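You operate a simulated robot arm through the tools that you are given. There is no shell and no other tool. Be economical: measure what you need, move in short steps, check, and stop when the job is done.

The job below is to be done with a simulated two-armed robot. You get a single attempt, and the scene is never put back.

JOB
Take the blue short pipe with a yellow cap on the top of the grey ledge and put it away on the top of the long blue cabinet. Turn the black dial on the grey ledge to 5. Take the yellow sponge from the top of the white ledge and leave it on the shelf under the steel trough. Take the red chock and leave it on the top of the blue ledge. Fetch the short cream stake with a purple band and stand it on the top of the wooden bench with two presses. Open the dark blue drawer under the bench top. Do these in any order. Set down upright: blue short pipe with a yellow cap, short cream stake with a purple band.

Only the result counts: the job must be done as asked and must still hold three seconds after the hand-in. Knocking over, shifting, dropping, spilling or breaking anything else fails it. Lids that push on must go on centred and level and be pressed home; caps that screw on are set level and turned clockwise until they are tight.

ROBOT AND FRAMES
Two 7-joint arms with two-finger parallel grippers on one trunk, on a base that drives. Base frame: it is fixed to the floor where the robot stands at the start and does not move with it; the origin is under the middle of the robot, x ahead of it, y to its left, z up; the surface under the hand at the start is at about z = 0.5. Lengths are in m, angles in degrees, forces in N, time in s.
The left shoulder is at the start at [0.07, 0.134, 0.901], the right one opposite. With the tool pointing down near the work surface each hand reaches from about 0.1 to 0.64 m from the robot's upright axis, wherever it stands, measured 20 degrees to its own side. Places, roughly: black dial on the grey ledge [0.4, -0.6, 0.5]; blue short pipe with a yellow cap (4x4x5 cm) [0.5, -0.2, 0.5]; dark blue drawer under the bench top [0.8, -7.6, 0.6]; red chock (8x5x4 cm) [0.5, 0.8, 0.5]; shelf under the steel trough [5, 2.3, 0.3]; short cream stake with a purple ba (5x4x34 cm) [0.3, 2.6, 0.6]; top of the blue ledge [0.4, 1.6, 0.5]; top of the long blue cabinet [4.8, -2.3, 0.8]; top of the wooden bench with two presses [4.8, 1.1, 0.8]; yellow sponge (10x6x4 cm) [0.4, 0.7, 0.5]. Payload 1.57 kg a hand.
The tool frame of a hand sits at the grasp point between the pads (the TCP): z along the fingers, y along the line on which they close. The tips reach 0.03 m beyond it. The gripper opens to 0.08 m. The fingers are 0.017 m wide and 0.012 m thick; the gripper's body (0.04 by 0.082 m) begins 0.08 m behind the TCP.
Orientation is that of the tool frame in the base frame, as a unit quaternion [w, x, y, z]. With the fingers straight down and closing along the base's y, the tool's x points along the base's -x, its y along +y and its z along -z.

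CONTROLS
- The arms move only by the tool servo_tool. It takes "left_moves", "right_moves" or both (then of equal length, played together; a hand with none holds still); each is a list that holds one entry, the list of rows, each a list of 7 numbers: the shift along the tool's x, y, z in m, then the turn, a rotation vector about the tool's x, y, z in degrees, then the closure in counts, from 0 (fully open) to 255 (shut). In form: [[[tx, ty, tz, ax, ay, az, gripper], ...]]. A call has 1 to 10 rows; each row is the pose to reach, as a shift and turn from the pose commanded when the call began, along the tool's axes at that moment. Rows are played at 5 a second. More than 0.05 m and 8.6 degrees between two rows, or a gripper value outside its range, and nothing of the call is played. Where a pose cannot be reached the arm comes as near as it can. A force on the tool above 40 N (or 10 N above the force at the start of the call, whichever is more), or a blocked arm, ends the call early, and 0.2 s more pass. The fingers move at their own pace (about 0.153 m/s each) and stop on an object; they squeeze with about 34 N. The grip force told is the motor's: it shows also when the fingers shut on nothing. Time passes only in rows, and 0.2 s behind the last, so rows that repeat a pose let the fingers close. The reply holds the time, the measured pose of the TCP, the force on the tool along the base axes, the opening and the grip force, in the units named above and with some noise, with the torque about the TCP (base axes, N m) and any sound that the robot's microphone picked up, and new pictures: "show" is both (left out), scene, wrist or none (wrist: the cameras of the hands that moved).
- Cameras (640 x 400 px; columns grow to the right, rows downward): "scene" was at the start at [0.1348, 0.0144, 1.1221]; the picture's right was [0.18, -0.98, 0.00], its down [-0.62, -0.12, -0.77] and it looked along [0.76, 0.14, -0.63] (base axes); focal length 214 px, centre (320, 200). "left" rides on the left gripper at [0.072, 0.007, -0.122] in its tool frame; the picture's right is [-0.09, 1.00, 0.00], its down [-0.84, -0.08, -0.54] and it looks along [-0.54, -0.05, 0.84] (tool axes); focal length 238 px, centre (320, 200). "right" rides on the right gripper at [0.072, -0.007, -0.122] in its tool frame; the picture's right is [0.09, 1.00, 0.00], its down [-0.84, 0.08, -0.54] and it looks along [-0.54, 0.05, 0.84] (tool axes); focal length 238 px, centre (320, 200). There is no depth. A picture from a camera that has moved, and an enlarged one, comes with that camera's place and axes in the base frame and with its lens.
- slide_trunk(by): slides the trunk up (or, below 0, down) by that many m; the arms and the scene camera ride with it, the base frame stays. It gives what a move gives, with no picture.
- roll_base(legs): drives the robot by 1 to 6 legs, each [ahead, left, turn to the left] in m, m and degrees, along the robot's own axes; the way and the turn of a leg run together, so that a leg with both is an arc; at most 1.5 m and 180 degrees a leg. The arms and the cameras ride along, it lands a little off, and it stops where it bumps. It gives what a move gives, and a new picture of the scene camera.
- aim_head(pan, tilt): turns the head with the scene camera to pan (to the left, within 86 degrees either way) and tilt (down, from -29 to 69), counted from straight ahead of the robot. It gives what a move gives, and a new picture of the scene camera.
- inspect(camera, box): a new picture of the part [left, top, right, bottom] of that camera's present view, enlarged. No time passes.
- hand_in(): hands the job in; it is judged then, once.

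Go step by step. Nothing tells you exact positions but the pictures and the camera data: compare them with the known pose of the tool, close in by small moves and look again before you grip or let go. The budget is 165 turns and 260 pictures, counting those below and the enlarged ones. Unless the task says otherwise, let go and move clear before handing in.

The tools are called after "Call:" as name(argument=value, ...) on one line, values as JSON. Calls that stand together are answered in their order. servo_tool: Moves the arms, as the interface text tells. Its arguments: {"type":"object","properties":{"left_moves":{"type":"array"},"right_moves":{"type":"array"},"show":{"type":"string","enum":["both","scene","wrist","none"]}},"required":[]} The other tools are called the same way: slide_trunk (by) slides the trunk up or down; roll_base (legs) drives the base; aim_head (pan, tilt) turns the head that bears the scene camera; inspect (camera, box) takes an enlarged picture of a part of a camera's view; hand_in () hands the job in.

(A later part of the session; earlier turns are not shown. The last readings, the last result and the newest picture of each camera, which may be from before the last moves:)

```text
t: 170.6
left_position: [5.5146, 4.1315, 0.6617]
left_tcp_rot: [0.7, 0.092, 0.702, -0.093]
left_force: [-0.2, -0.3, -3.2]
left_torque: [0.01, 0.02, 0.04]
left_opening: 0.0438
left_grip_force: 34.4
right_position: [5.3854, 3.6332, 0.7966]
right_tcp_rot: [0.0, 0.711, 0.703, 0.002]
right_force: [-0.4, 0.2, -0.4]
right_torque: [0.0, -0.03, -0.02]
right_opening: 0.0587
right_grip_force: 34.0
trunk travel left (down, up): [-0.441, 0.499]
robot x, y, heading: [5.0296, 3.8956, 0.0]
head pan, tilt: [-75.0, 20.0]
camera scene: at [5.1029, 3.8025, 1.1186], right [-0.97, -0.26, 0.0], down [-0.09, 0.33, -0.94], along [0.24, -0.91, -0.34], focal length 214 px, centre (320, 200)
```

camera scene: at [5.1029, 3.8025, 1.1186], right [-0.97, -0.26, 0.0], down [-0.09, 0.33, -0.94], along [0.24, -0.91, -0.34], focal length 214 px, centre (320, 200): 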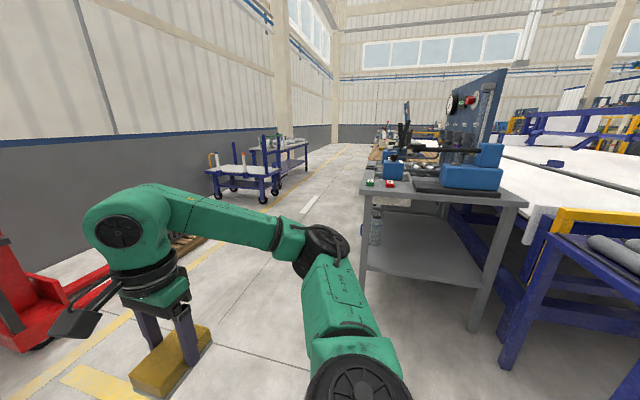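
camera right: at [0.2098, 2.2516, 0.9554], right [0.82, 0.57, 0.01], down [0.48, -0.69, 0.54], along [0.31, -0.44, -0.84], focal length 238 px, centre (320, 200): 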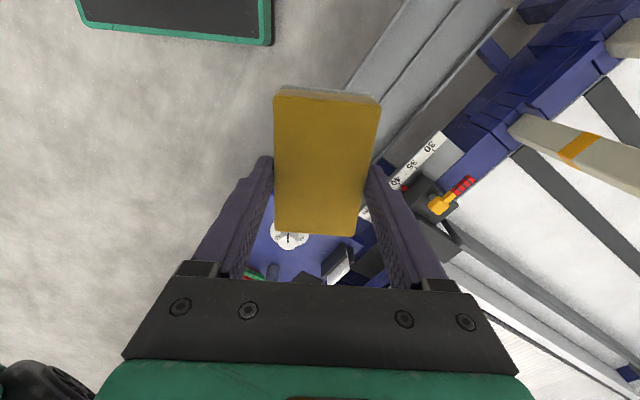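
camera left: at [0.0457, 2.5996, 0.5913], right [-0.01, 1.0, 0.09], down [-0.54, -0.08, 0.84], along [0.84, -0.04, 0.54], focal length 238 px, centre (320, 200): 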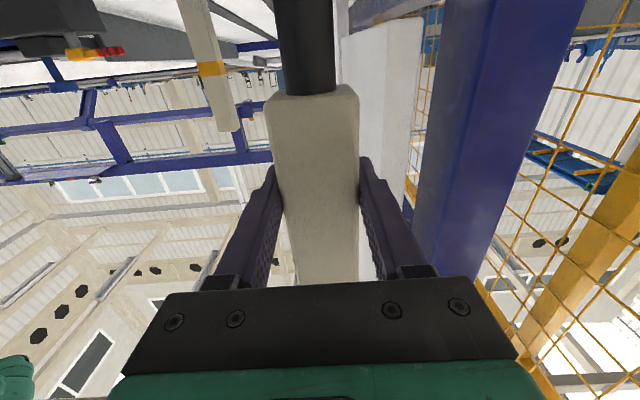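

The aisle runs along the far side of the benches, so I'll drive in and look at the trough bench.

Call:
roll_base(legs=[[0.85, 0, 0], [0, 0, -90], [1.2, 0, 0]])

Call:
aim_head(pan=-50, tilt=25)

```text
t: 184.6
left_position: [6.1267, 2.1947, 0.6617]
left_tcp_rot: [0.433, 0.559, 0.435, -0.558]
left_force: [0.5, -0.3, -2.9]
left_torque: [-0.01, -0.01, -0.03]
left_opening: 0.0439
left_grip_force: 33.8
right_position: [5.6244, 2.3181, 0.7966]
right_tcp_rot: [0.003, 1.0, 0.001, 0.001]
right_force: [0.1, 0.2, -0.9]
right_torque: [-0.03, 0.03, -0.03]
right_opening: 0.0587
right_grip_force: 34.0
trunk travel left (down, up): [-0.441, 0.499]
robot x, y, heading: [5.8778, 2.6767, -89.5]
head pan, tilt: [-75.0, 20.0]
camera scene: at [5.7926, 2.602, 1.1186], right [-0.27, 0.96, 0.0], down [0.33, 0.09, -0.94], along [-0.91, -0.25, -0.34], focal length 214 px, centre (320, 200)
```

scene: 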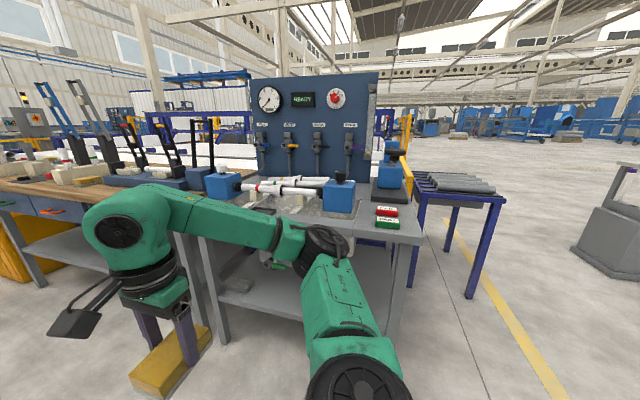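

```text
t: 185.5
left_position: [6.1252, 2.1958, 0.6608]
left_tcp_rot: [0.432, 0.559, 0.435, -0.558]
left_force: [-0.3, 0.4, -3.5]
left_torque: [0.01, -0.01, 0.01]
left_opening: 0.0438
left_grip_force: 33.5
right_position: [5.626, 2.3181, 0.7977]
right_tcp_rot: [0.002, 1.0, 0.002, 0.001]
right_force: [0.5, -0.6, -0.8]
right_torque: [-0.02, 0.02, -0.02]
right_opening: 0.0588
right_grip_force: 34.0
trunk travel left (down, up): [-0.441, 0.499]
robot x, y, heading: [5.878, 2.677, -89.4]
head pan, tilt: [-50.0, 25.0]
camera scene: at [5.8122, 2.5673, 1.1105], right [-0.65, 0.76, 0.0], down [0.32, 0.27, -0.91], along [-0.69, -0.59, -0.42], focal length 214 px, centre (320, 200)
```

scene: 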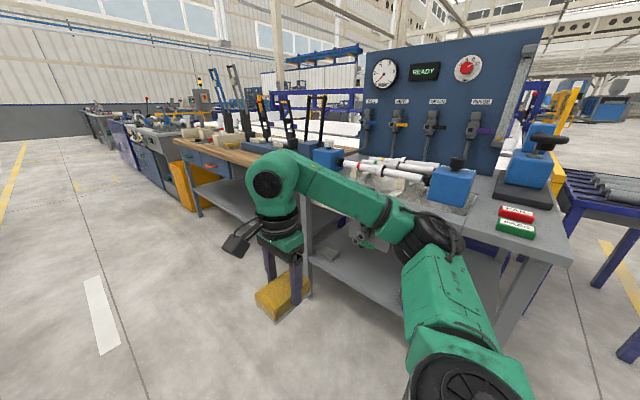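

The trough bench has an open lower shelf, and the wooden bench with presses is next to it. I'll face the trough bench.

Call:
roll_base(legs=[[0.4, 0, 0], [0, 0, -90.5]])

Call:
aim_head(pan=-15, tilt=40)

```text
t: 191.9
left_position: [5.3978, 2.0364, 0.6623]
left_tcp_rot: [-0.094, 0.702, -0.093, -0.7]
left_force: [0.8, 1.1, -3.7]
left_torque: [-0.04, -0.06, 0.01]
left_opening: 0.0439
left_grip_force: 33.9
right_position: [5.5275, 2.5354, 0.7971]
right_tcp_rot: [-0.002, -0.703, 0.711, 0.001]
right_force: [0.4, -0.1, -0.2]
right_torque: [0.03, 0.01, 0.01]
right_opening: 0.059
right_grip_force: 33.9
trunk travel left (down, up): [-0.441, 0.499]
robot x, y, heading: [5.8869, 2.2774, 179.6]
head pan, tilt: [-50.0, 25.0]
camera scene: at [5.7767, 2.3445, 1.1105], right [0.77, 0.64, 0.0], down [0.27, -0.33, -0.91], along [-0.58, 0.7, -0.42], focal length 214 px, centre (320, 200)
```

scene: 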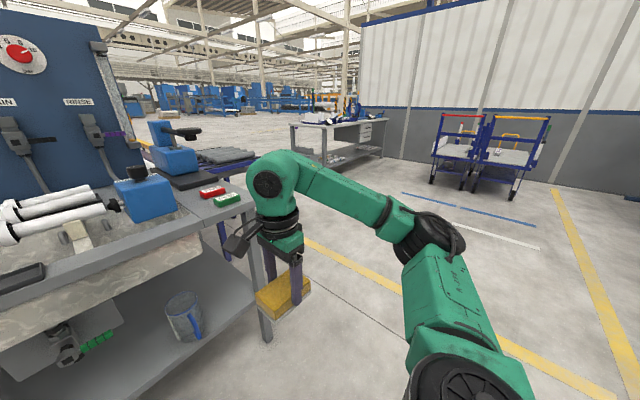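

```text
t: 192.9
left_position: [5.3985, 2.0371, 0.6622]
left_tcp_rot: [-0.093, 0.702, -0.093, -0.7]
left_force: [1.0, -1.0, -2.8]
left_torque: [-0.03, -0.07, -0.01]
left_opening: 0.0436
left_grip_force: 33.7
right_position: [5.5287, 2.5351, 0.7966]
right_tcp_rot: [-0.002, -0.703, 0.711, 0.001]
right_force: [0.2, -0.2, -0.5]
right_torque: [0.01, 0.0, 0.02]
right_opening: 0.0589
right_grip_force: 34.1
trunk travel left (down, up): [-0.441, 0.499]
robot x, y, heading: [5.882, 2.273, 179.6]
head pan, tilt: [-15.0, 40.0]
camera scene: at [5.7536, 2.296, 1.0872], right [0.26, 0.96, 0.0], down [0.62, -0.17, -0.77], along [-0.74, 0.2, -0.64], focal length 214 px, centre (320, 200)
```

scene: 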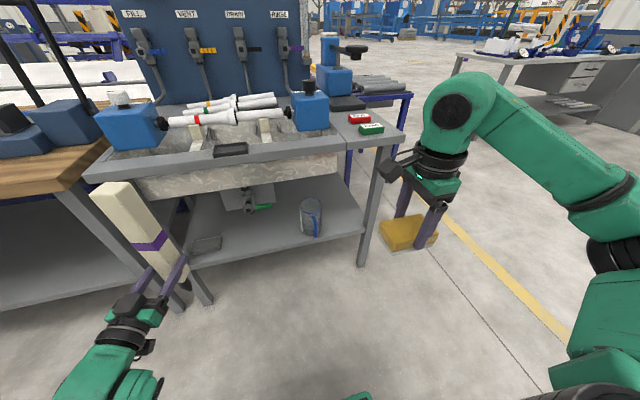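

I'll deliver the stake first, since it is in the way here. I'm shifting along the aisle to face the wooden press bench and raising the trunk.

Call:
slide_trunk(by=0.36)

Call:
roll_base(legs=[[0, 1.0, 0]])

Call:
aim_head(pan=15, tilt=35)

```text
t: 196.4
left_position: [5.397, 2.0368, 1.0224]
left_tcp_rot: [-0.093, 0.702, -0.093, -0.7]
left_force: [-0.5, 0.0, -3.0]
left_torque: [-0.02, -0.04, -0.04]
left_opening: 0.044
left_grip_force: 33.9
right_position: [5.5289, 2.5354, 1.1568]
right_tcp_rot: [-0.002, -0.704, 0.71, 0.001]
right_force: [-0.1, 0.5, -0.7]
right_torque: [0.01, 0.01, -0.02]
right_opening: 0.0589
right_grip_force: 34.0
trunk travel left (down, up): [-0.801, 0.139]
robot x, y, heading: [5.8867, 2.2731, 180.0]
head pan, tilt: [-15.0, 40.0]
```

```text
t: 201.5
left_position: [5.383, 1.0509, 1.0227]
left_tcp_rot: [-0.098, 0.701, -0.097, -0.699]
left_force: [0.0, 0.4, -2.3]
left_torque: [-0.02, -0.04, -0.04]
left_opening: 0.0438
left_grip_force: 33.7
right_position: [5.5205, 1.5471, 1.1574]
right_tcp_rot: [-0.002, -0.698, 0.716, 0.0]
right_force: [-0.1, -0.1, 0.4]
right_torque: [0.02, 0.0, -0.01]
right_opening: 0.059
right_grip_force: 34.1
trunk travel left (down, up): [-0.801, 0.139]
robot x, y, heading: [5.8737, 1.2797, 179.1]
head pan, tilt: [-15.0, 40.0]
camera scene: at [5.7428, 1.3054, 1.4471], right [0.28, 0.96, 0.0], down [0.62, -0.18, -0.77], along [-0.74, 0.21, -0.64], focal length 214 px, centre (320, 200)
```

scene: 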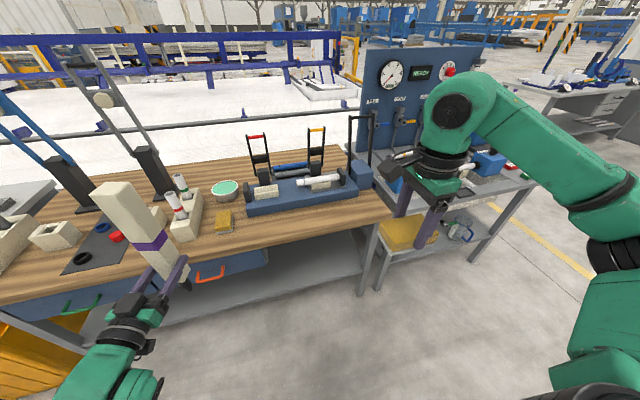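

```text
t: 202.5
left_position: [5.3835, 1.0507, 1.0226]
left_tcp_rot: [-0.097, 0.701, -0.097, -0.7]
left_force: [0.4, 0.6, -4.8]
left_torque: [-0.01, -0.08, 0.05]
left_opening: 0.0438
left_grip_force: 34.9
right_position: [5.52, 1.5458, 1.1566]
right_tcp_rot: [-0.002, -0.699, 0.715, 0.001]
right_force: [0.2, -0.4, -0.9]
right_torque: [0.0, -0.01, 0.02]
right_opening: 0.059
right_grip_force: 34.2
trunk travel left (down, up): [-0.801, 0.139]
robot x, y, heading: [5.8744, 1.2833, 179.0]
head pan, tilt: [15.0, 35.0]
camera scene: at [5.7391, 1.2603, 1.4547], right [-0.24, 0.97, 0.0], down [0.56, 0.14, -0.82], along [-0.79, -0.2, -0.57], focal length 214 px, centre (320, 200)
```

scene: 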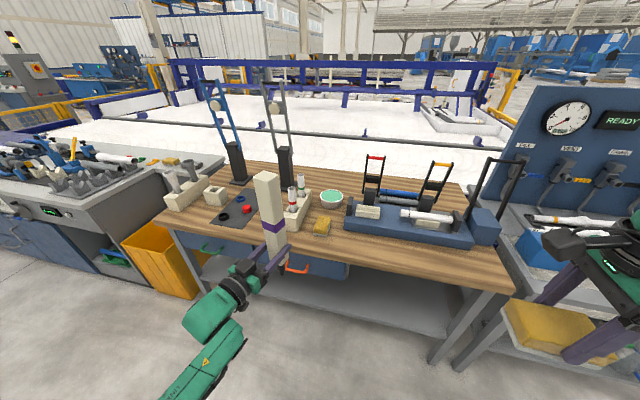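

The stake is vertical in the hand. There's a free strip on the bench front at about [5.11, 1.30], and I'll move the base closer.

Call:
roll_base(legs=[[0, -0.2, 0], [0.2, 0, 1]])

Call:
aim_head(pan=15, tilt=50)

```text
t: 205.3
left_position: [5.1932, 1.2472, 1.0231]
left_tcp_rot: [-0.092, 0.702, -0.091, -0.7]
left_force: [0.8, -1.0, -2.9]
left_torque: [-0.01, -0.03, 0.0]
left_opening: 0.0438
left_grip_force: 34.3
right_position: [5.3219, 1.7468, 1.1581]
right_tcp_rot: [-0.003, -0.705, 0.709, 0.001]
right_force: [0.4, -0.4, -0.7]
right_torque: [0.02, 0.02, -0.03]
right_opening: 0.0589
right_grip_force: 34.3
trunk travel left (down, up): [-0.801, 0.139]
robot x, y, heading: [5.6803, 1.4916, 180.1]
head pan, tilt: [15.0, 35.0]
camera scene: at [5.5456, 1.4623, 1.455], right [-0.26, 0.97, 0.0], down [0.55, 0.15, -0.82], along [-0.79, -0.21, -0.57], focal length 214 px, centre (320, 200)
```

scene: 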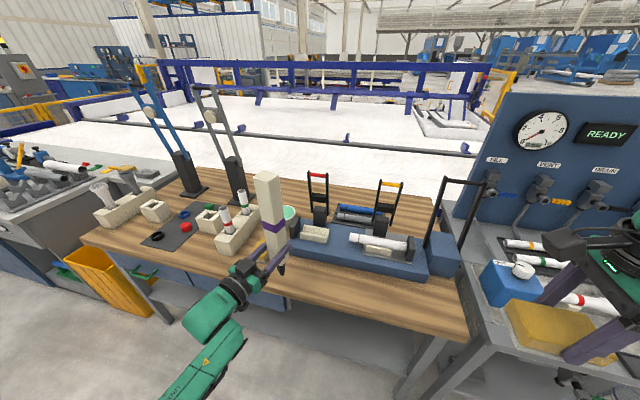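

```text
t: 206.1
left_position: [5.1912, 1.2466, 1.0207]
left_tcp_rot: [-0.092, 0.703, -0.09, -0.699]
left_force: [-0.9, -0.5, -3.3]
left_torque: [-0.01, -0.05, 0.03]
left_opening: 0.0438
left_grip_force: 33.9
right_position: [5.3197, 1.7458, 1.1566]
right_tcp_rot: [-0.002, -0.705, 0.709, 0.001]
right_force: [0.5, 0.1, -0.1]
right_torque: [-0.02, -0.03, -0.01]
right_opening: 0.0587
right_grip_force: 34.1
trunk travel left (down, up): [-0.801, 0.139]
robot x, y, heading: [5.6786, 1.4846, 180.1]
head pan, tilt: [15.0, 50.0]
camera scene: at [5.553, 1.4655, 1.4329], right [-0.26, 0.97, 0.0], down [0.74, 0.2, -0.64], along [-0.62, -0.17, -0.77], focal length 214 px, centre (320, 200)
```

scene: 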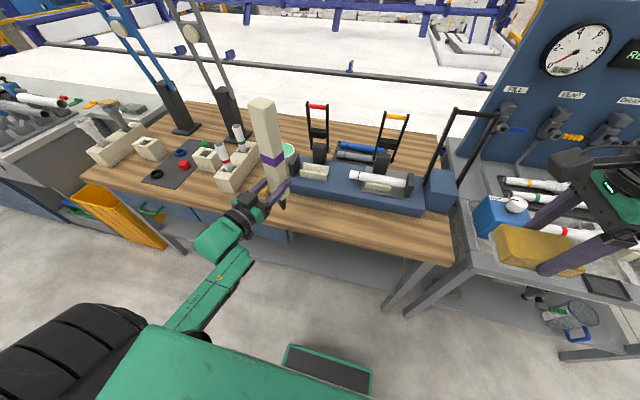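

Call:
servo_tool(left_moves=[[[0, -0.023, 0.028, 0, 0, 0, 255], [0, -0.046, 0.056, 0, 0, 0, 255], [0, -0.0688, 0.0843, 0, 0, 0, 255], [0.025, -0.0688, 0.0843, 0, 0, 0, 255], [0.05, -0.0688, 0.0843, 0, 0, 0, 255], [0.07, -0.0688, 0.0843, 0, 0, 0, 255]]])

```text
t: 207.4
left_position: [5.1282, 1.3363, 0.9509]
left_tcp_rot: [-0.091, 0.702, -0.091, -0.7]
left_force: [-1.2, 0.0, -3.3]
left_torque: [-0.03, -0.02, -0.01]
left_opening: 0.0441
left_grip_force: 34.6
right_position: [5.3192, 1.7467, 1.1576]
right_tcp_rot: [-0.002, -0.705, 0.71, 0.001]
right_force: [0.1, -0.2, -0.6]
right_torque: [-0.01, 0.02, 0.0]
right_opening: 0.0588
right_grip_force: 33.6
trunk travel left (down, up): [-0.801, 0.139]
robot x, y, heading: [5.6776, 1.4848, 180.0]
head pan, tilt: [15.0, 50.0]
camera scene: at [5.5535, 1.4659, 1.4329], right [-0.26, 0.97, 0.0], down [0.74, 0.2, -0.64], along [-0.62, -0.17, -0.77], focal length 214 px, centre (320, 200)
camera left: at [5.2444, 1.2964, 0.8804], right [-0.26, -0.96, 0.09], down [0.54, -0.06, 0.84], along [-0.8, 0.26, 0.54], focal length 238 px, centre (320, 200)
```

scene: 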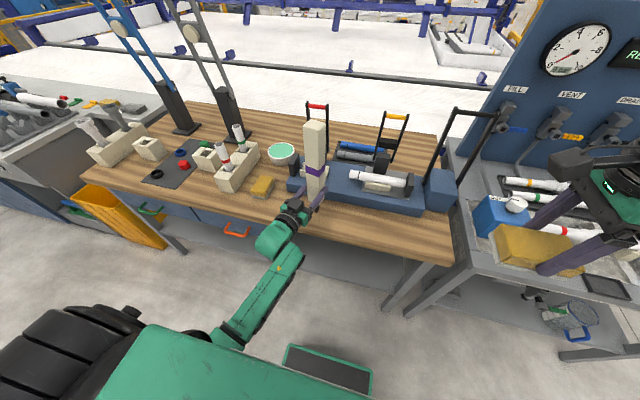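
left: 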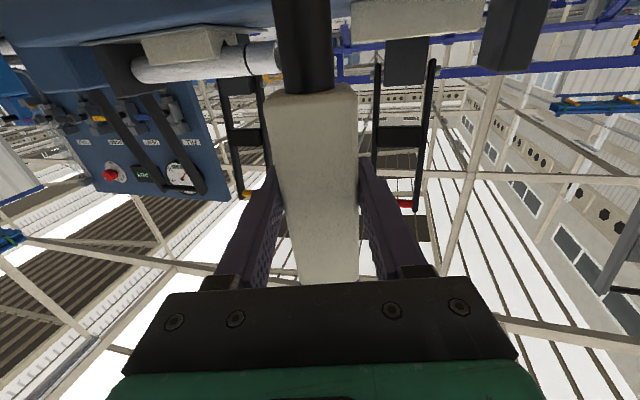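

Call:
inspect(camera="scene", box=[260, 110, 380, 240])

```text
3.08 times, centred on (320, 175) of scene
camera zoom: at [5.5535, 1.4659, 1.4329], right [-0.26, 0.97, 0.0], down [0.74, 0.2, -0.64], along [-0.62, -0.17, -0.77], focal length 660 px, centre (320, 277)
```

zoom: 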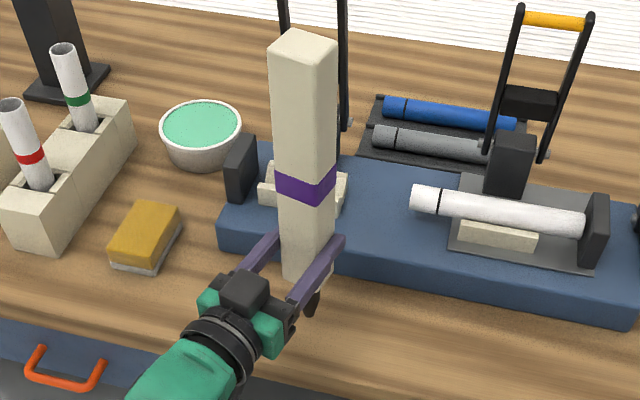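

Call:
servo_tool(left_moves=[[[0.015, 0, 0, 0, 0, 0, 255], [0.025, 0, 0, 0, 0, 0, 255], [0.029, 0, 0, 0, 0, 0, 255], [0.029, 0, 0, 0, 0, 0, 255]]], show="scene")

```text
t: 208.4
left_position: [5.1287, 1.3353, 0.9231]
left_tcp_rot: [-0.092, 0.702, -0.092, -0.7]
left_force: [-0.1, 0.7, -2.9]
left_torque: [-0.01, -0.05, 0.02]
left_opening: 0.0439
left_grip_force: 33.8
right_position: [5.3198, 1.7457, 1.1571]
right_tcp_rot: [-0.002, -0.705, 0.71, 0.0]
right_force: [0.3, -0.5, -0.1]
right_torque: [0.02, -0.02, -0.01]
right_opening: 0.0589
right_grip_force: 33.9
trunk travel left (down, up): [-0.801, 0.139]
robot x, y, heading: [5.6825, 1.4881, 180.2]
head pan, tilt: [15.0, 50.0]
camera scene: at [5.5538, 1.4655, 1.433], right [-0.26, 0.97, 0.0], down [0.74, 0.2, -0.64], along [-0.62, -0.17, -0.77], focal length 214 px, centre (320, 200)
```

scene: 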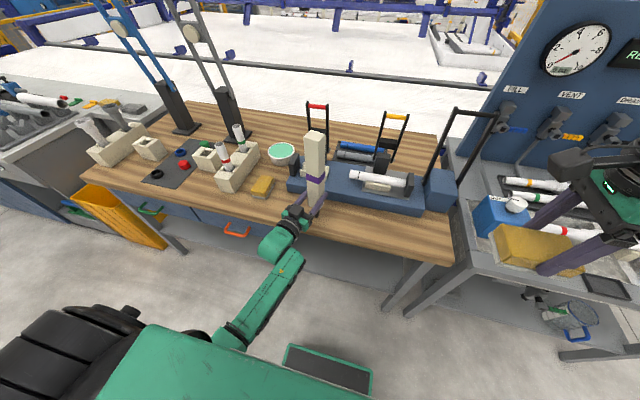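

Call:
servo_tool(left_moves=[[[0.003, 0, 0, 0, 0, 0, 255], [0.006, 0, 0, 0, 0, 0, 255], [0.009, 0, 0, 0, 0, 0, 255]]], show="none")

```text
t: 209.2
left_position: [5.1301, 1.3358, 0.9216]
left_tcp_rot: [0.091, -0.696, 0.091, 0.706]
left_force: [-2.9, -2.6, 28.0]
left_torque: [-0.28, 0.56, 0.02]
left_opening: 0.0439
left_grip_force: 34.4
right_position: [5.3247, 1.7464, 1.1598]
right_tcp_rot: [-0.004, -0.705, 0.71, 0.002]
right_force: [-0.8, -0.3, -0.9]
right_torque: [0.04, 0.0, -0.01]
right_opening: 0.0589
right_grip_force: 33.9
trunk travel left (down, up): [-0.801, 0.139]
robot x, y, heading: [5.6772, 1.4859, 180.2]
head pan, tilt: [15.0, 50.0]
```

Contact was at TCP z≈0.921. I'll ease back up to remove the preload.

Call:
servo_tool(left_moves=[[[-0.004, 0, 0, 0, 0, 0, 255], [-0.0075, 0, 0, 0, 0, 0, 255], [-0.0075, 0, 0, 0, 0, 0, 255]]], show="none")

```text
t: 210.1
left_position: [5.1304, 1.3353, 0.9214]
left_tcp_rot: [-0.092, 0.702, -0.092, -0.7]
left_force: [-5.8, -0.1, 13.3]
left_torque: [-0.06, 0.8, 0.04]
left_opening: 0.0436
left_grip_force: 33.6
right_position: [5.3215, 1.7466, 1.1565]
right_tcp_rot: [-0.003, -0.705, 0.71, 0.0]
right_force: [0.2, 0.8, -0.5]
right_torque: [0.01, -0.02, -0.03]
right_opening: 0.0587
right_grip_force: 33.6
trunk travel left (down, up): [-0.801, 0.139]
robot x, y, heading: [5.6803, 1.4862, 179.9]
head pan, tilt: [15.0, 50.0]
```

Call:
servo_tool(left_moves=[[[-0.0015, 0, 0, 0, 0, 0, 255], [-0.003, 0, 0, 0, 0, 0, 255], [-0.003, 0, 0, 0, 0, 0, 255]]], show="wrist")

Call:
inspect(camera="scene", box=[260, 110, 380, 240])

```text
t: 210.8
left_position: [5.1291, 1.3365, 0.9221]
left_tcp_rot: [-0.092, 0.704, -0.091, -0.698]
left_force: [0.3, 0.4, -0.9]
left_torque: [0.17, -0.06, -0.01]
left_opening: 0.0437
left_grip_force: 34.4
right_position: [5.3206, 1.7469, 1.1563]
right_tcp_rot: [-0.002, -0.704, 0.71, 0.001]
right_force: [0.1, -0.1, -0.7]
right_torque: [-0.04, 0.01, 0.01]
right_opening: 0.0588
right_grip_force: 33.6
trunk travel left (down, up): [-0.801, 0.139]
robot x, y, heading: [5.6769, 1.487, 180.2]
head pan, tilt: [15.0, 50.0]
camera left: at [5.2458, 1.2963, 0.8513], right [-0.26, -0.96, 0.09], down [0.54, -0.06, 0.84], along [-0.8, 0.26, 0.53], focal length 238 px, centre (320, 200)
```

left: 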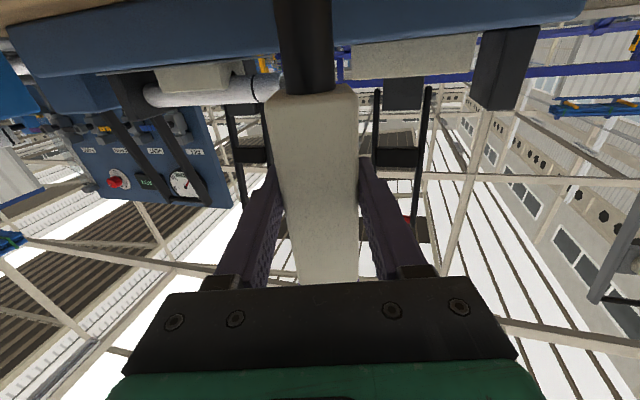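

```text
3.08 times, centred on (320, 175) of scene
camera zoom: at [5.5546, 1.4661, 1.4329], right [-0.26, 0.97, 0.0], down [0.74, 0.2, -0.64], along [-0.62, -0.17, -0.77], focal length 660 px, centre (320, 277)
```

zoom: 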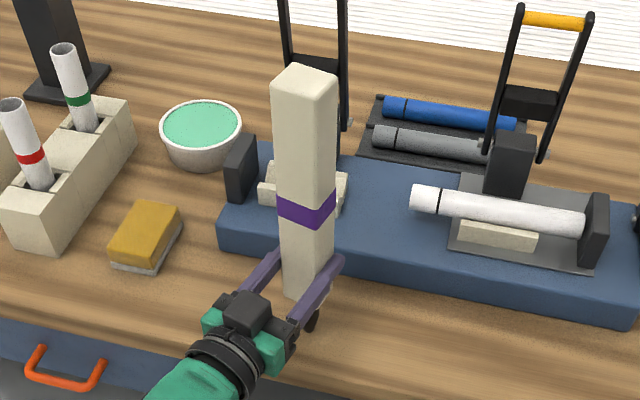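

The stake is just resting on the bench (force ≈ weight) and vertical. I'll open slightly and check.

Call:
servo_tool(left_moves=[[[0, 0, 0, 0, 0, 0, 95], [0, 0, 0, 0, 0, 0, 80], [0, 0, 0, 0, 0, 0, 50], [0, 0, 0, 0, 0, 0, 20]]], show="none")

Call:
inspect(camera="scene", box=[260, 110, 380, 240])

Call:
inspect(camera="left", box=[0, 0, 640, 400])

```text
t: 211.8
left_position: [5.1282, 1.336, 0.9244]
left_tcp_rot: [-0.092, 0.702, -0.092, -0.7]
left_force: [0.0, -0.5, 0.7]
left_torque: [0.02, 0.01, 0.0]
left_opening: 0.0738
left_grip_force: 0.0
right_position: [5.3214, 1.7457, 1.1568]
right_tcp_rot: [-0.001, -0.705, 0.709, 0.001]
right_force: [-0.6, -0.1, 0.0]
right_torque: [-0.02, -0.02, -0.01]
right_opening: 0.0587
right_grip_force: 33.9
trunk travel left (down, up): [-0.801, 0.139]
robot x, y, heading: [5.68, 1.4878, 179.7]
head pan, tilt: [15.0, 50.0]
```

```text
3.08 times, centred on (320, 175) of scene
camera zoom: at [5.5546, 1.4657, 1.433], right [-0.26, 0.97, 0.0], down [0.74, 0.2, -0.64], along [-0.62, -0.17, -0.77], focal length 660 px, centre (320, 277)
```

zoom: 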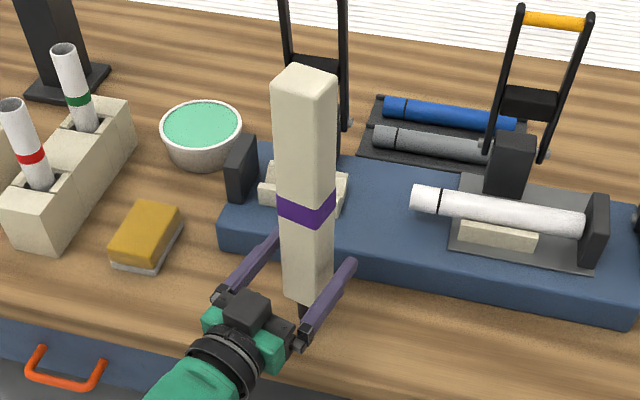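

```text
1.00 times, centred on (320, 200) of left (not enlarged: the box is as wide or as high as the picture)
camera zoom: at [5.2446, 1.2959, 0.853], right [-0.26, -0.96, 0.09], down [0.54, -0.06, 0.84], along [-0.8, 0.26, 0.54], focal length 238 px, centre (320, 200)
```

zoom: 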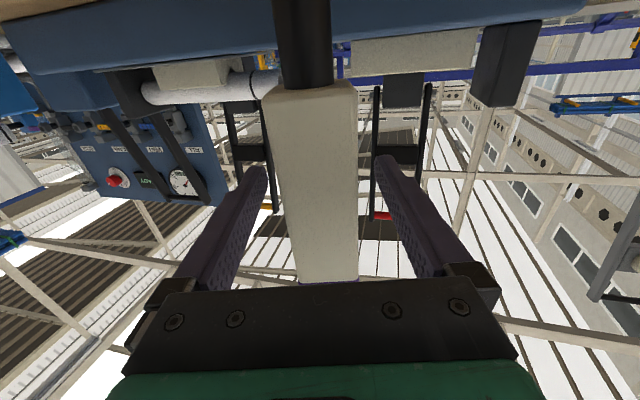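

The stake stands on its own. I'll retract straight back.

Call:
servo_tool(left_moves=[[[0, -0.003, 0, 0, 0, 0, 0], [0, -0.003, -0.02, 0, 0, 0, 0], [0, -0.003, -0.05, 0, 0, 0, 0], [0, -0.003, -0.08, 0, 0, 0, 0], [0, -0.003, -0.12, 0, 0, 0, 0], [-0.03, -0.003, -0.15, 0, 0, 0, 0], [-0.06, -0.003, -0.17, 0, 0, 0, 0]]], show="scene")

```text
t: 213.4
left_position: [5.295, 1.2946, 0.9846]
left_tcp_rot: [-0.092, 0.702, -0.092, -0.701]
left_force: [0.0, -0.8, 0.2]
left_torque: [-0.02, -0.01, 0.01]
left_opening: 0.0801
left_grip_force: 0.0
right_position: [5.3207, 1.7459, 1.1577]
right_tcp_rot: [-0.003, -0.705, 0.71, 0.002]
right_force: [0.5, 0.6, 0.7]
right_torque: [-0.02, 0.04, 0.01]
right_opening: 0.0591
right_grip_force: 34.3
trunk travel left (down, up): [-0.801, 0.139]
robot x, y, heading: [5.6828, 1.4917, 180.0]
head pan, tilt: [15.0, 50.0]
camera scene: at [5.5555, 1.4659, 1.4331], right [-0.26, 0.97, 0.0], down [0.74, 0.2, -0.64], along [-0.62, -0.17, -0.77], focal length 214 px, centre (320, 200)
```

scene: 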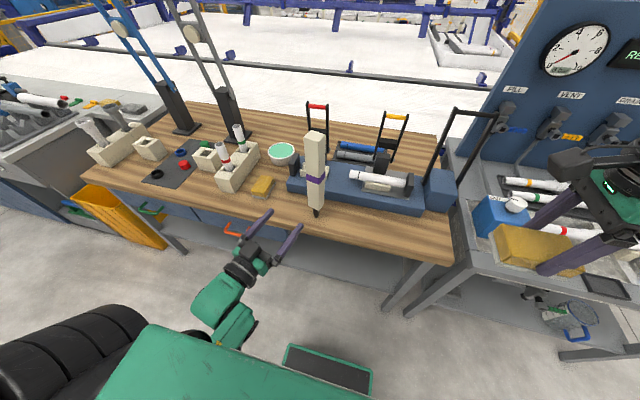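

The stake is standing. Now for the sponge: I'll back off, shift to the trough bench, lower the trunk and tilt the right hand 35° so it can reach under the trough.

Call:
roll_base(legs=[[-0.25, 0, 0], [0, -0.54, 0]])

Call:
slide_trunk(by=-0.455)

Call:
aim_head(pan=-5, tilt=35)

Call:
servo_tool(right_moves=[[[0, 0, 0, -8, 0, 0, 255], [0, 0, 0, -16, 0, 0, 255], [0, 0, 0, -24, 0, 0, 255], [0, 0, 0, -32, 0, 0, 255], [0, 0, 0, -35, 0, 0, 255]]])

```text
t: 218.0
left_position: [5.5445, 1.8329, 0.9829]
left_tcp_rot: [-0.093, 0.702, -0.092, -0.7]
left_force: [0.0, -0.3, -0.5]
left_torque: [-0.02, -0.01, 0.01]
left_opening: 0.0799
left_grip_force: 0.0
right_position: [5.5727, 2.2836, 1.1567]
right_tcp_rot: [-0.003, -0.703, 0.711, 0.001]
right_force: [0.5, 0.5, -1.7]
right_torque: [0.04, 0.01, 0.01]
right_opening: 0.0587
right_grip_force: 34.1
trunk travel left (down, up): [-0.801, 0.139]
robot x, y, heading: [5.9304, 2.0252, 179.8]
head pan, tilt: [15.0, 50.0]
camera scene: at [5.8064, 2.0033, 1.433], right [-0.26, 0.97, 0.0], down [0.74, 0.2, -0.64], along [-0.62, -0.16, -0.77], focal length 214 px, centre (320, 200)
```

scene: 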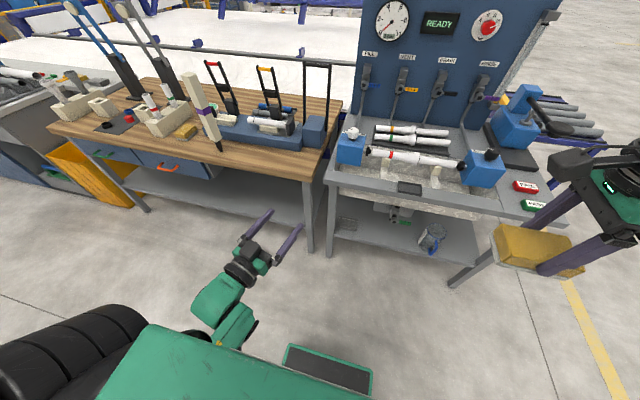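

```text
refused: -0.455 is not a number from -0.4 to 0.4
```

```text
t: 218.8
left_position: [5.5445, 1.8342, 0.9836]
left_tcp_rot: [-0.093, 0.702, -0.092, -0.7]
left_force: [-0.2, 0.4, -0.5]
left_torque: [-0.01, -0.01, 0.01]
left_opening: 0.08
left_grip_force: 0.0
right_position: [5.5726, 2.2848, 1.1574]
right_tcp_rot: [-0.002, -0.703, 0.711, 0.001]
right_force: [-0.1, -0.7, -0.3]
right_torque: [-0.03, -0.01, 0.01]
right_opening: 0.0589
right_grip_force: 34.2
trunk travel left (down, up): [-0.801, 0.139]
robot x, y, heading: [5.933, 2.0256, 179.9]
head pan, tilt: [-5.0, 35.0]
camera scene: at [5.7931, 2.032, 1.4547], right [0.09, 1.0, 0.0], down [0.57, -0.05, -0.82], along [-0.82, 0.07, -0.57], focal length 214 px, centre (320, 200)
```

scene: 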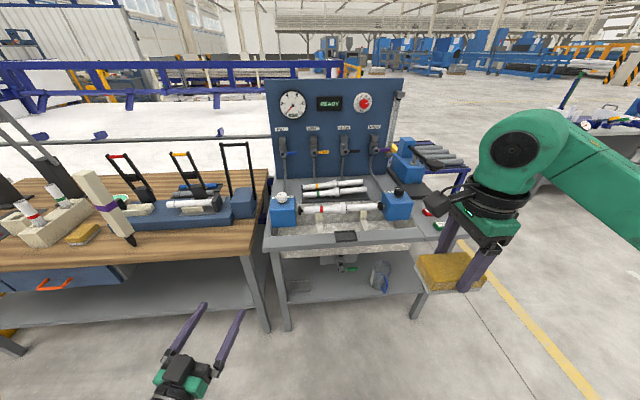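

```text
t: 220.0
left_position: [5.5452, 1.8336, 0.9838]
left_tcp_rot: [-0.092, 0.702, -0.091, -0.7]
left_force: [0.5, 0.2, -0.1]
left_torque: [0.02, -0.01, 0.02]
left_opening: 0.0801
left_grip_force: 0.0
right_position: [5.5736, 2.2842, 1.1577]
right_tcp_rot: [-0.215, -0.671, 0.676, 0.216]
right_force: [-0.5, -0.6, -0.6]
right_torque: [-0.03, -0.02, -0.01]
right_opening: 0.0589
right_grip_force: 33.8
trunk travel left (down, up): [-0.801, 0.139]
robot x, y, heading: [5.9314, 2.0273, 180.4]
head pan, tilt: [-5.0, 35.0]
camera scene: at [5.7933, 2.0317, 1.4548], right [0.09, 1.0, 0.0], down [0.57, -0.05, -0.82], along [-0.82, 0.07, -0.57], focal length 214 px, centre (320, 200)
camera right: at [5.6484, 2.2116, 1.2538], right [-0.81, -0.09, 0.58], down [0.26, 0.84, 0.49], along [-0.52, 0.54, -0.66], focal length 238 px, centre (320, 200)
```

scene: 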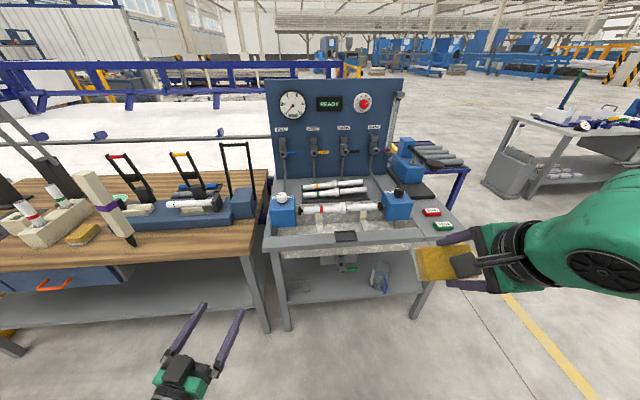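
right: 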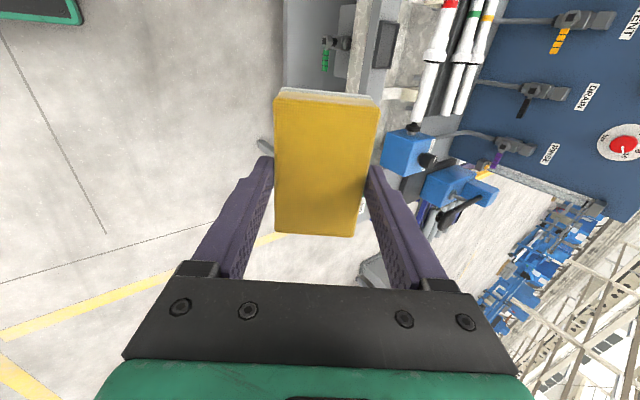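

Call:
slide_trunk(by=-0.4)

Call:
slide_trunk(by=-0.06)

Call:
servo_tool(right_moves=[[[-0.008, 0.023, 0.0328, 0, 0, 0, 255], [0.016, 0.046, 0.0655, 0, 0, 0, 255], [0.03, 0.069, 0.0983, 0, 0, 0, 255], [0.05, 0.092, 0.131, 0, 0, 0, 255], [0.06, 0.115, 0.164, 0, 0, 0, 255], [0.07, 0.138, 0.197, 0, 0, 0, 255]]])

```text
t: 223.8
left_position: [5.5459, 1.833, 0.5839]
left_tcp_rot: [-0.092, 0.702, -0.092, -0.7]
left_force: [-0.2, -0.7, 0.2]
left_torque: [-0.01, 0.02, 0.03]
left_opening: 0.0803
left_grip_force: 0.0
right_position: [5.5727, 2.284, 0.7576]
right_tcp_rot: [-0.215, -0.671, 0.677, 0.214]
right_force: [-0.5, 0.4, -0.4]
right_torque: [0.01, 0.0, -0.01]
right_opening: 0.0592
right_grip_force: 34.0
trunk travel left (down, up): [-0.401, 0.539]
robot x, y, heading: [5.9287, 2.0233, 179.9]
head pan, tilt: [-5.0, 35.0]
```

```text
t: 224.8
left_position: [5.5457, 1.8332, 0.5237]
left_tcp_rot: [-0.093, 0.702, -0.093, -0.7]
left_force: [-0.6, -0.4, 0.1]
left_torque: [0.01, -0.03, -0.04]
left_opening: 0.08
left_grip_force: 0.1
right_position: [5.573, 2.2851, 0.698]
right_tcp_rot: [-0.214, -0.671, 0.677, 0.215]
right_force: [-0.8, 0.2, -0.7]
right_torque: [0.04, -0.01, 0.05]
right_opening: 0.059
right_grip_force: 34.0
trunk travel left (down, up): [-0.341, 0.599]
robot x, y, heading: [5.9292, 2.0284, 180.0]
head pan, tilt: [-5.0, 35.0]
```

```text
t: 226.2
left_position: [5.545, 1.833, 0.5234]
left_tcp_rot: [-0.094, 0.702, -0.093, -0.7]
left_force: [0.6, 0.9, -0.9]
left_torque: [-0.04, 0.01, 0.02]
left_opening: 0.0799
left_grip_force: 0.0
right_position: [5.3437, 2.2173, 0.6151]
right_tcp_rot: [-0.213, -0.672, 0.677, 0.213]
right_force: [-0.1, 0.0, -0.6]
right_torque: [0.01, 0.01, -0.02]
right_opening: 0.0589
right_grip_force: 34.4
trunk travel left (down, up): [-0.341, 0.599]
robot x, y, heading: [5.9314, 2.0245, 180.0]
head pan, tilt: [-5.0, 35.0]
camera scene: at [5.7927, 2.0316, 0.9947], right [0.09, 1.0, 0.0], down [0.57, -0.05, -0.82], along [-0.82, 0.07, -0.57], focal length 214 px, centre (320, 200)
camera right: at [5.4199, 2.1435, 0.7116], right [-0.81, -0.08, 0.57], down [0.26, 0.84, 0.49], along [-0.52, 0.54, -0.66], focal length 238 px, centre (320, 200)
```

scene: 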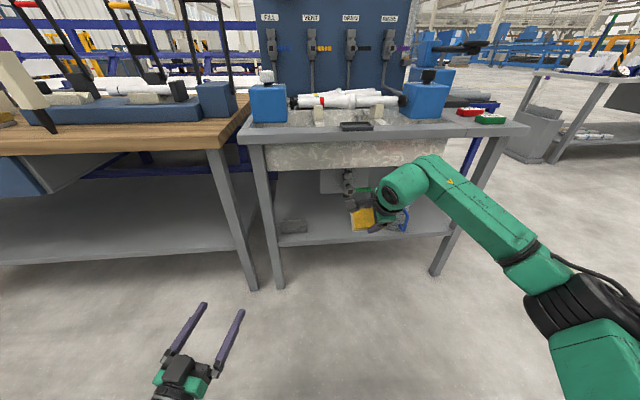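
right: 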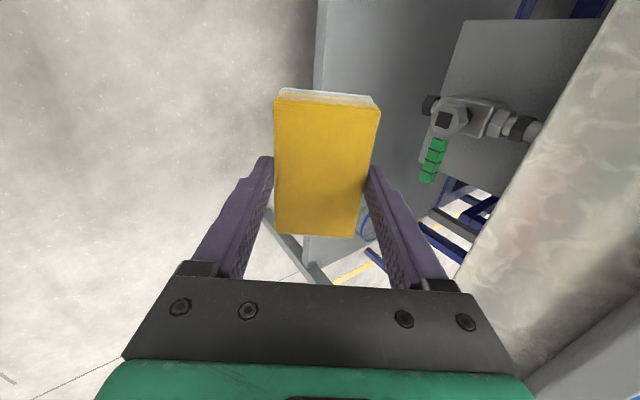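

The right hand is in front of the shelf opening. I'll lower it and then roll the base forward to go in under the trough.

Call:
servo_tool(right_moves=[[[0.007, -0.02, 0.0287, 0, 0, 0, 255], [0.007, -0.04, 0.0573, 0, 0, 0, 255], [0.007, -0.06, 0.086, 0, 0, 0, 255], [0.007, -0.08, 0.1146, 0, 0, 0, 255], [0.007, -0.1005, 0.1433, 0, 0, 0, 255]]], show="none")

Call:
roll_base(legs=[[0.12, 0, 0]])

```text
t: 227.4
left_position: [5.5453, 1.8338, 0.5239]
left_tcp_rot: [-0.092, 0.702, -0.092, -0.7]
left_force: [0.8, 0.2, -0.1]
left_torque: [0.02, -0.01, -0.03]
left_opening: 0.0801
left_grip_force: 0.1
right_position: [5.3436, 2.2102, 0.4416]
right_tcp_rot: [-0.215, -0.67, 0.677, 0.214]
right_force: [-1.0, 0.1, -0.8]
right_torque: [0.03, 0.0, 0.01]
right_opening: 0.0589
right_grip_force: 33.9
trunk travel left (down, up): [-0.341, 0.599]
robot x, y, heading: [5.9319, 2.024, 179.8]
head pan, tilt: [-5.0, 35.0]
```

```text
t: 228.7
left_position: [5.4246, 1.8341, 0.5237]
left_tcp_rot: [-0.092, 0.703, -0.092, -0.7]
left_force: [-1.0, -0.3, -0.1]
left_torque: [-0.03, -0.02, -0.01]
left_opening: 0.08
left_grip_force: 0.2
right_position: [5.2234, 2.2104, 0.4408]
right_tcp_rot: [-0.214, -0.671, 0.677, 0.215]
right_force: [-0.5, 0.5, -0.8]
right_torque: [-0.01, 0.0, 0.02]
right_opening: 0.0586
right_grip_force: 33.6
trunk travel left (down, up): [-0.341, 0.599]
robot x, y, heading: [5.8104, 2.0288, 180.0]
head pan, tilt: [-5.0, 35.0]
camera scene: at [5.672, 2.032, 0.9947], right [0.09, 1.0, 0.0], down [0.57, -0.05, -0.82], along [-0.82, 0.07, -0.57], focal length 214 px, centre (320, 200)
```

scene: 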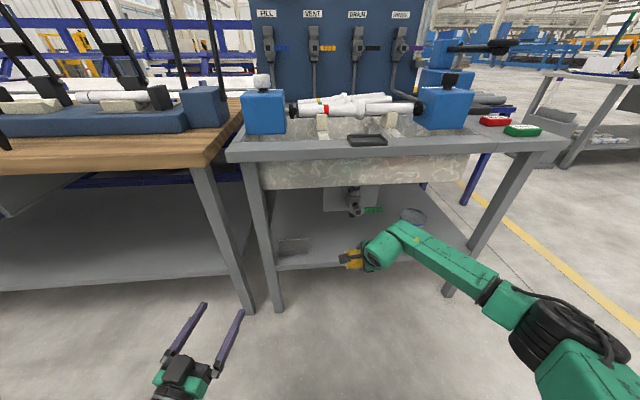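

Call:
roll_base(legs=[[0.115, 0, 0]])

Call:
inspect(camera="right", box=[0, 0, 640, 400])

```text
t: 229.9
left_position: [5.3063, 1.8336, 0.5205]
left_tcp_rot: [-0.091, 0.705, -0.091, -0.698]
left_force: [-0.8, -0.2, -1.1]
left_torque: [0.0, -0.01, 0.0]
left_opening: 0.08
left_grip_force: 0.1
right_position: [5.106, 2.2104, 0.4367]
right_tcp_rot: [-0.21, -0.672, 0.678, 0.211]
right_force: [-12.7, 0.1, -26.5]
right_torque: [0.31, -0.75, -0.16]
right_opening: 0.0588
right_grip_force: 34.2
trunk travel left (down, up): [-0.341, 0.599]
robot x, y, heading: [5.695, 2.0229, 179.9]
head pan, tilt: [-5.0, 35.0]
camera scene: at [5.5512, 2.0332, 0.9936], right [0.09, 1.0, 0.0], down [0.58, -0.05, -0.82], along [-0.81, 0.07, -0.58], focal length 214 px, centre (320, 200)
```

scene: 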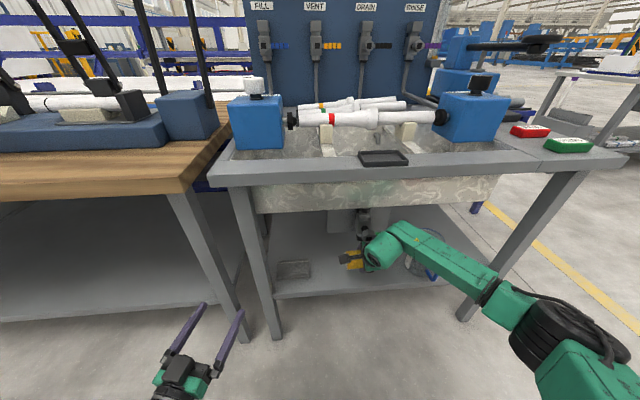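

```text
1.00 times, centred on (320, 200) of right (not enlarged: the box is as wide or as high as the picture)
camera zoom: at [5.1806, 2.1377, 0.5335], right [-0.82, -0.08, 0.57], down [0.25, 0.84, 0.49], along [-0.52, 0.54, -0.66], focal length 238 px, centre (320, 200)
```

zoom: 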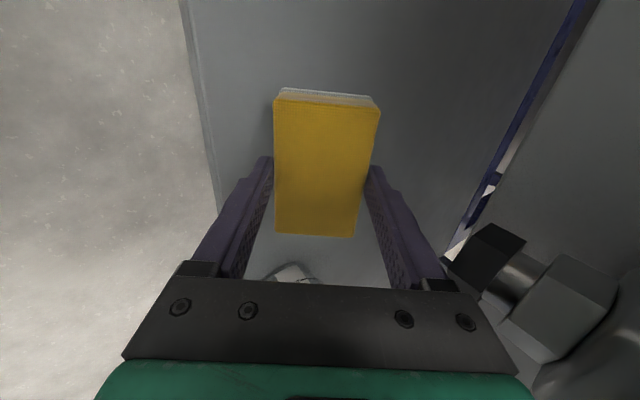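

Something above pressed on the hand, probably the drain valve under the trough. I'll back out and look.

Call:
roll_base(legs=[[-0.115, 0, 0]])

Call:
inspect(camera="scene", box=[240, 160, 460, 300])

Call:
inspect(camera="right", box=[0, 0, 640, 400])

```text
t: 231.1
left_position: [5.4226, 1.8322, 0.524]
left_tcp_rot: [-0.091, 0.702, -0.091, -0.701]
left_force: [0.9, -0.6, -0.2]
left_torque: [0.01, 0.04, 0.01]
left_opening: 0.08
left_grip_force: 0.0
right_position: [5.223, 2.2098, 0.4408]
right_tcp_rot: [-0.213, -0.672, 0.676, 0.214]
right_force: [0.0, 0.3, 0.1]
right_torque: [-0.01, 0.0, 0.02]
right_opening: 0.0586
right_grip_force: 33.9
trunk travel left (down, up): [-0.341, 0.599]
robot x, y, heading: [5.81, 2.025, 180.0]
head pan, tilt: [-5.0, 35.0]
camera scene: at [5.6719, 2.0318, 0.9949], right [0.09, 1.0, 0.0], down [0.57, -0.05, -0.82], along [-0.82, 0.07, -0.57], focal length 214 px, centre (320, 200)
```

scene: 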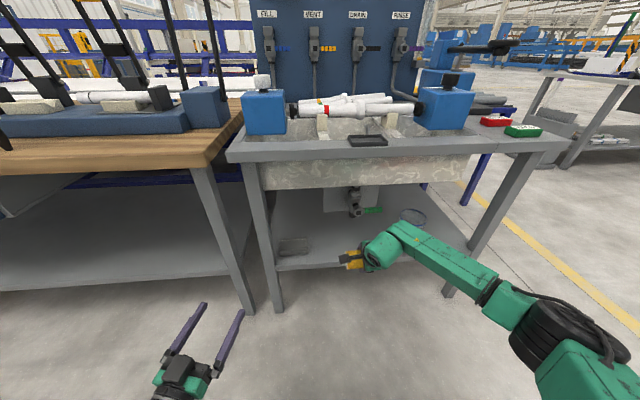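

```text
2.86 times, centred on (350, 230) of scene
camera zoom: at [5.6719, 2.0318, 0.9949], right [0.09, 1.0, 0.0], down [0.57, -0.05, -0.82], along [-0.82, 0.07, -0.57], focal length 613 px, centre (234, 114)
```

zoom: 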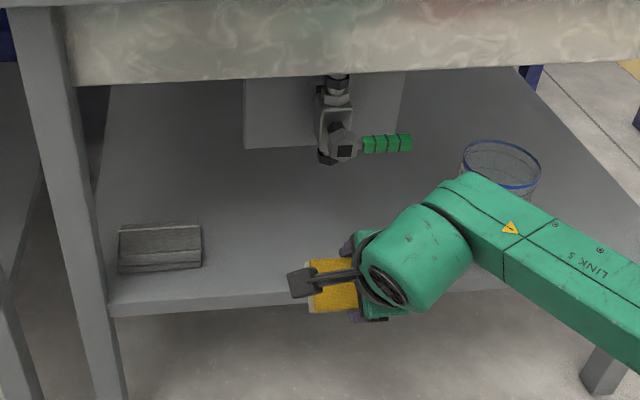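

```text
1.00 times, centred on (320, 200) of right (not enlarged: the box is as wide or as high as the picture)
camera zoom: at [5.2982, 2.1368, 0.5373], right [-0.82, -0.09, 0.57], down [0.25, 0.83, 0.49], along [-0.52, 0.54, -0.66], focal length 238 px, centre (320, 200)
```

zoom: 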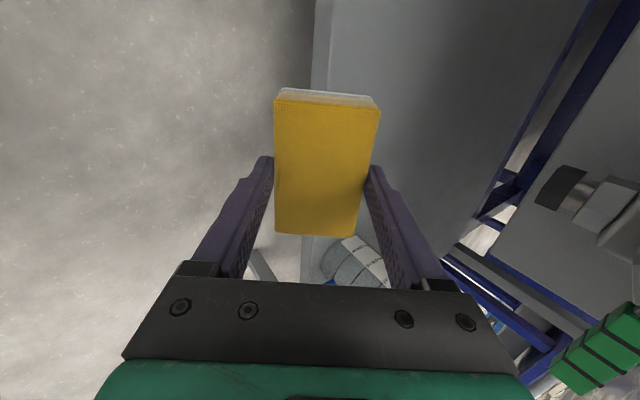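

The drain valve hangs at about [5.13, 2.20, 0.56], and it looks unchanged. I'll use the free space at the right end of the shelf instead, at y≈2.59 between the jug and the leg.

Call:
roll_base(legs=[[-0.06, 0, 0], [0, -0.385, 0]])

Call:
inspect(camera="right", box=[0, 0, 640, 400])

```text
t: 234.1
left_position: [5.4845, 2.2204, 0.5233]
left_tcp_rot: [-0.09, 0.703, -0.09, -0.7]
left_force: [-0.6, 0.3, -0.6]
left_torque: [-0.05, -0.02, -0.03]
left_opening: 0.0801
left_grip_force: 0.1
right_position: [5.2822, 2.5966, 0.4396]
right_tcp_rot: [-0.212, -0.673, 0.676, 0.213]
right_force: [0.2, -0.2, -0.2]
right_torque: [-0.01, 0.01, -0.02]
right_opening: 0.0587
right_grip_force: 33.8
trunk travel left (down, up): [-0.341, 0.599]
robot x, y, heading: [5.8674, 2.4129, -179.7]
head pan, tilt: [-5.0, 35.0]
camera scene: at [5.7309, 2.4202, 0.9948], right [0.09, 1.0, 0.0], down [0.57, -0.05, -0.82], along [-0.82, 0.07, -0.57], focal length 214 px, centre (320, 200)
```

scene: 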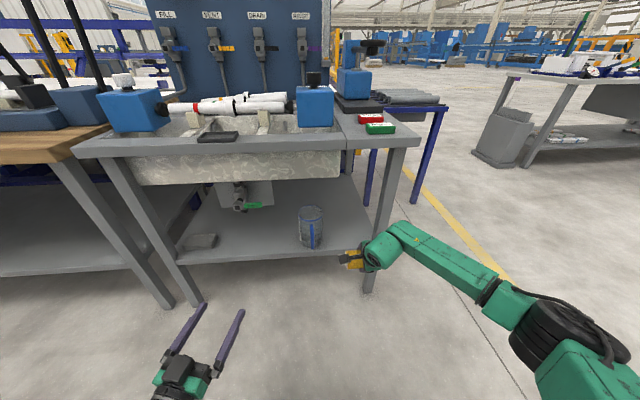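

```text
1.00 times, centred on (320, 200) of right (not enlarged: the box is as wide or as high as the picture)
camera zoom: at [5.3573, 2.524, 0.5369], right [-0.82, -0.09, 0.57], down [0.25, 0.84, 0.49], along [-0.52, 0.54, -0.66], focal length 238 px, centre (320, 200)
```

zoom: 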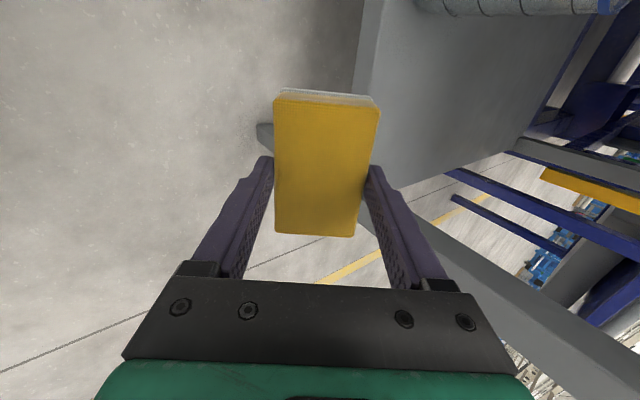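

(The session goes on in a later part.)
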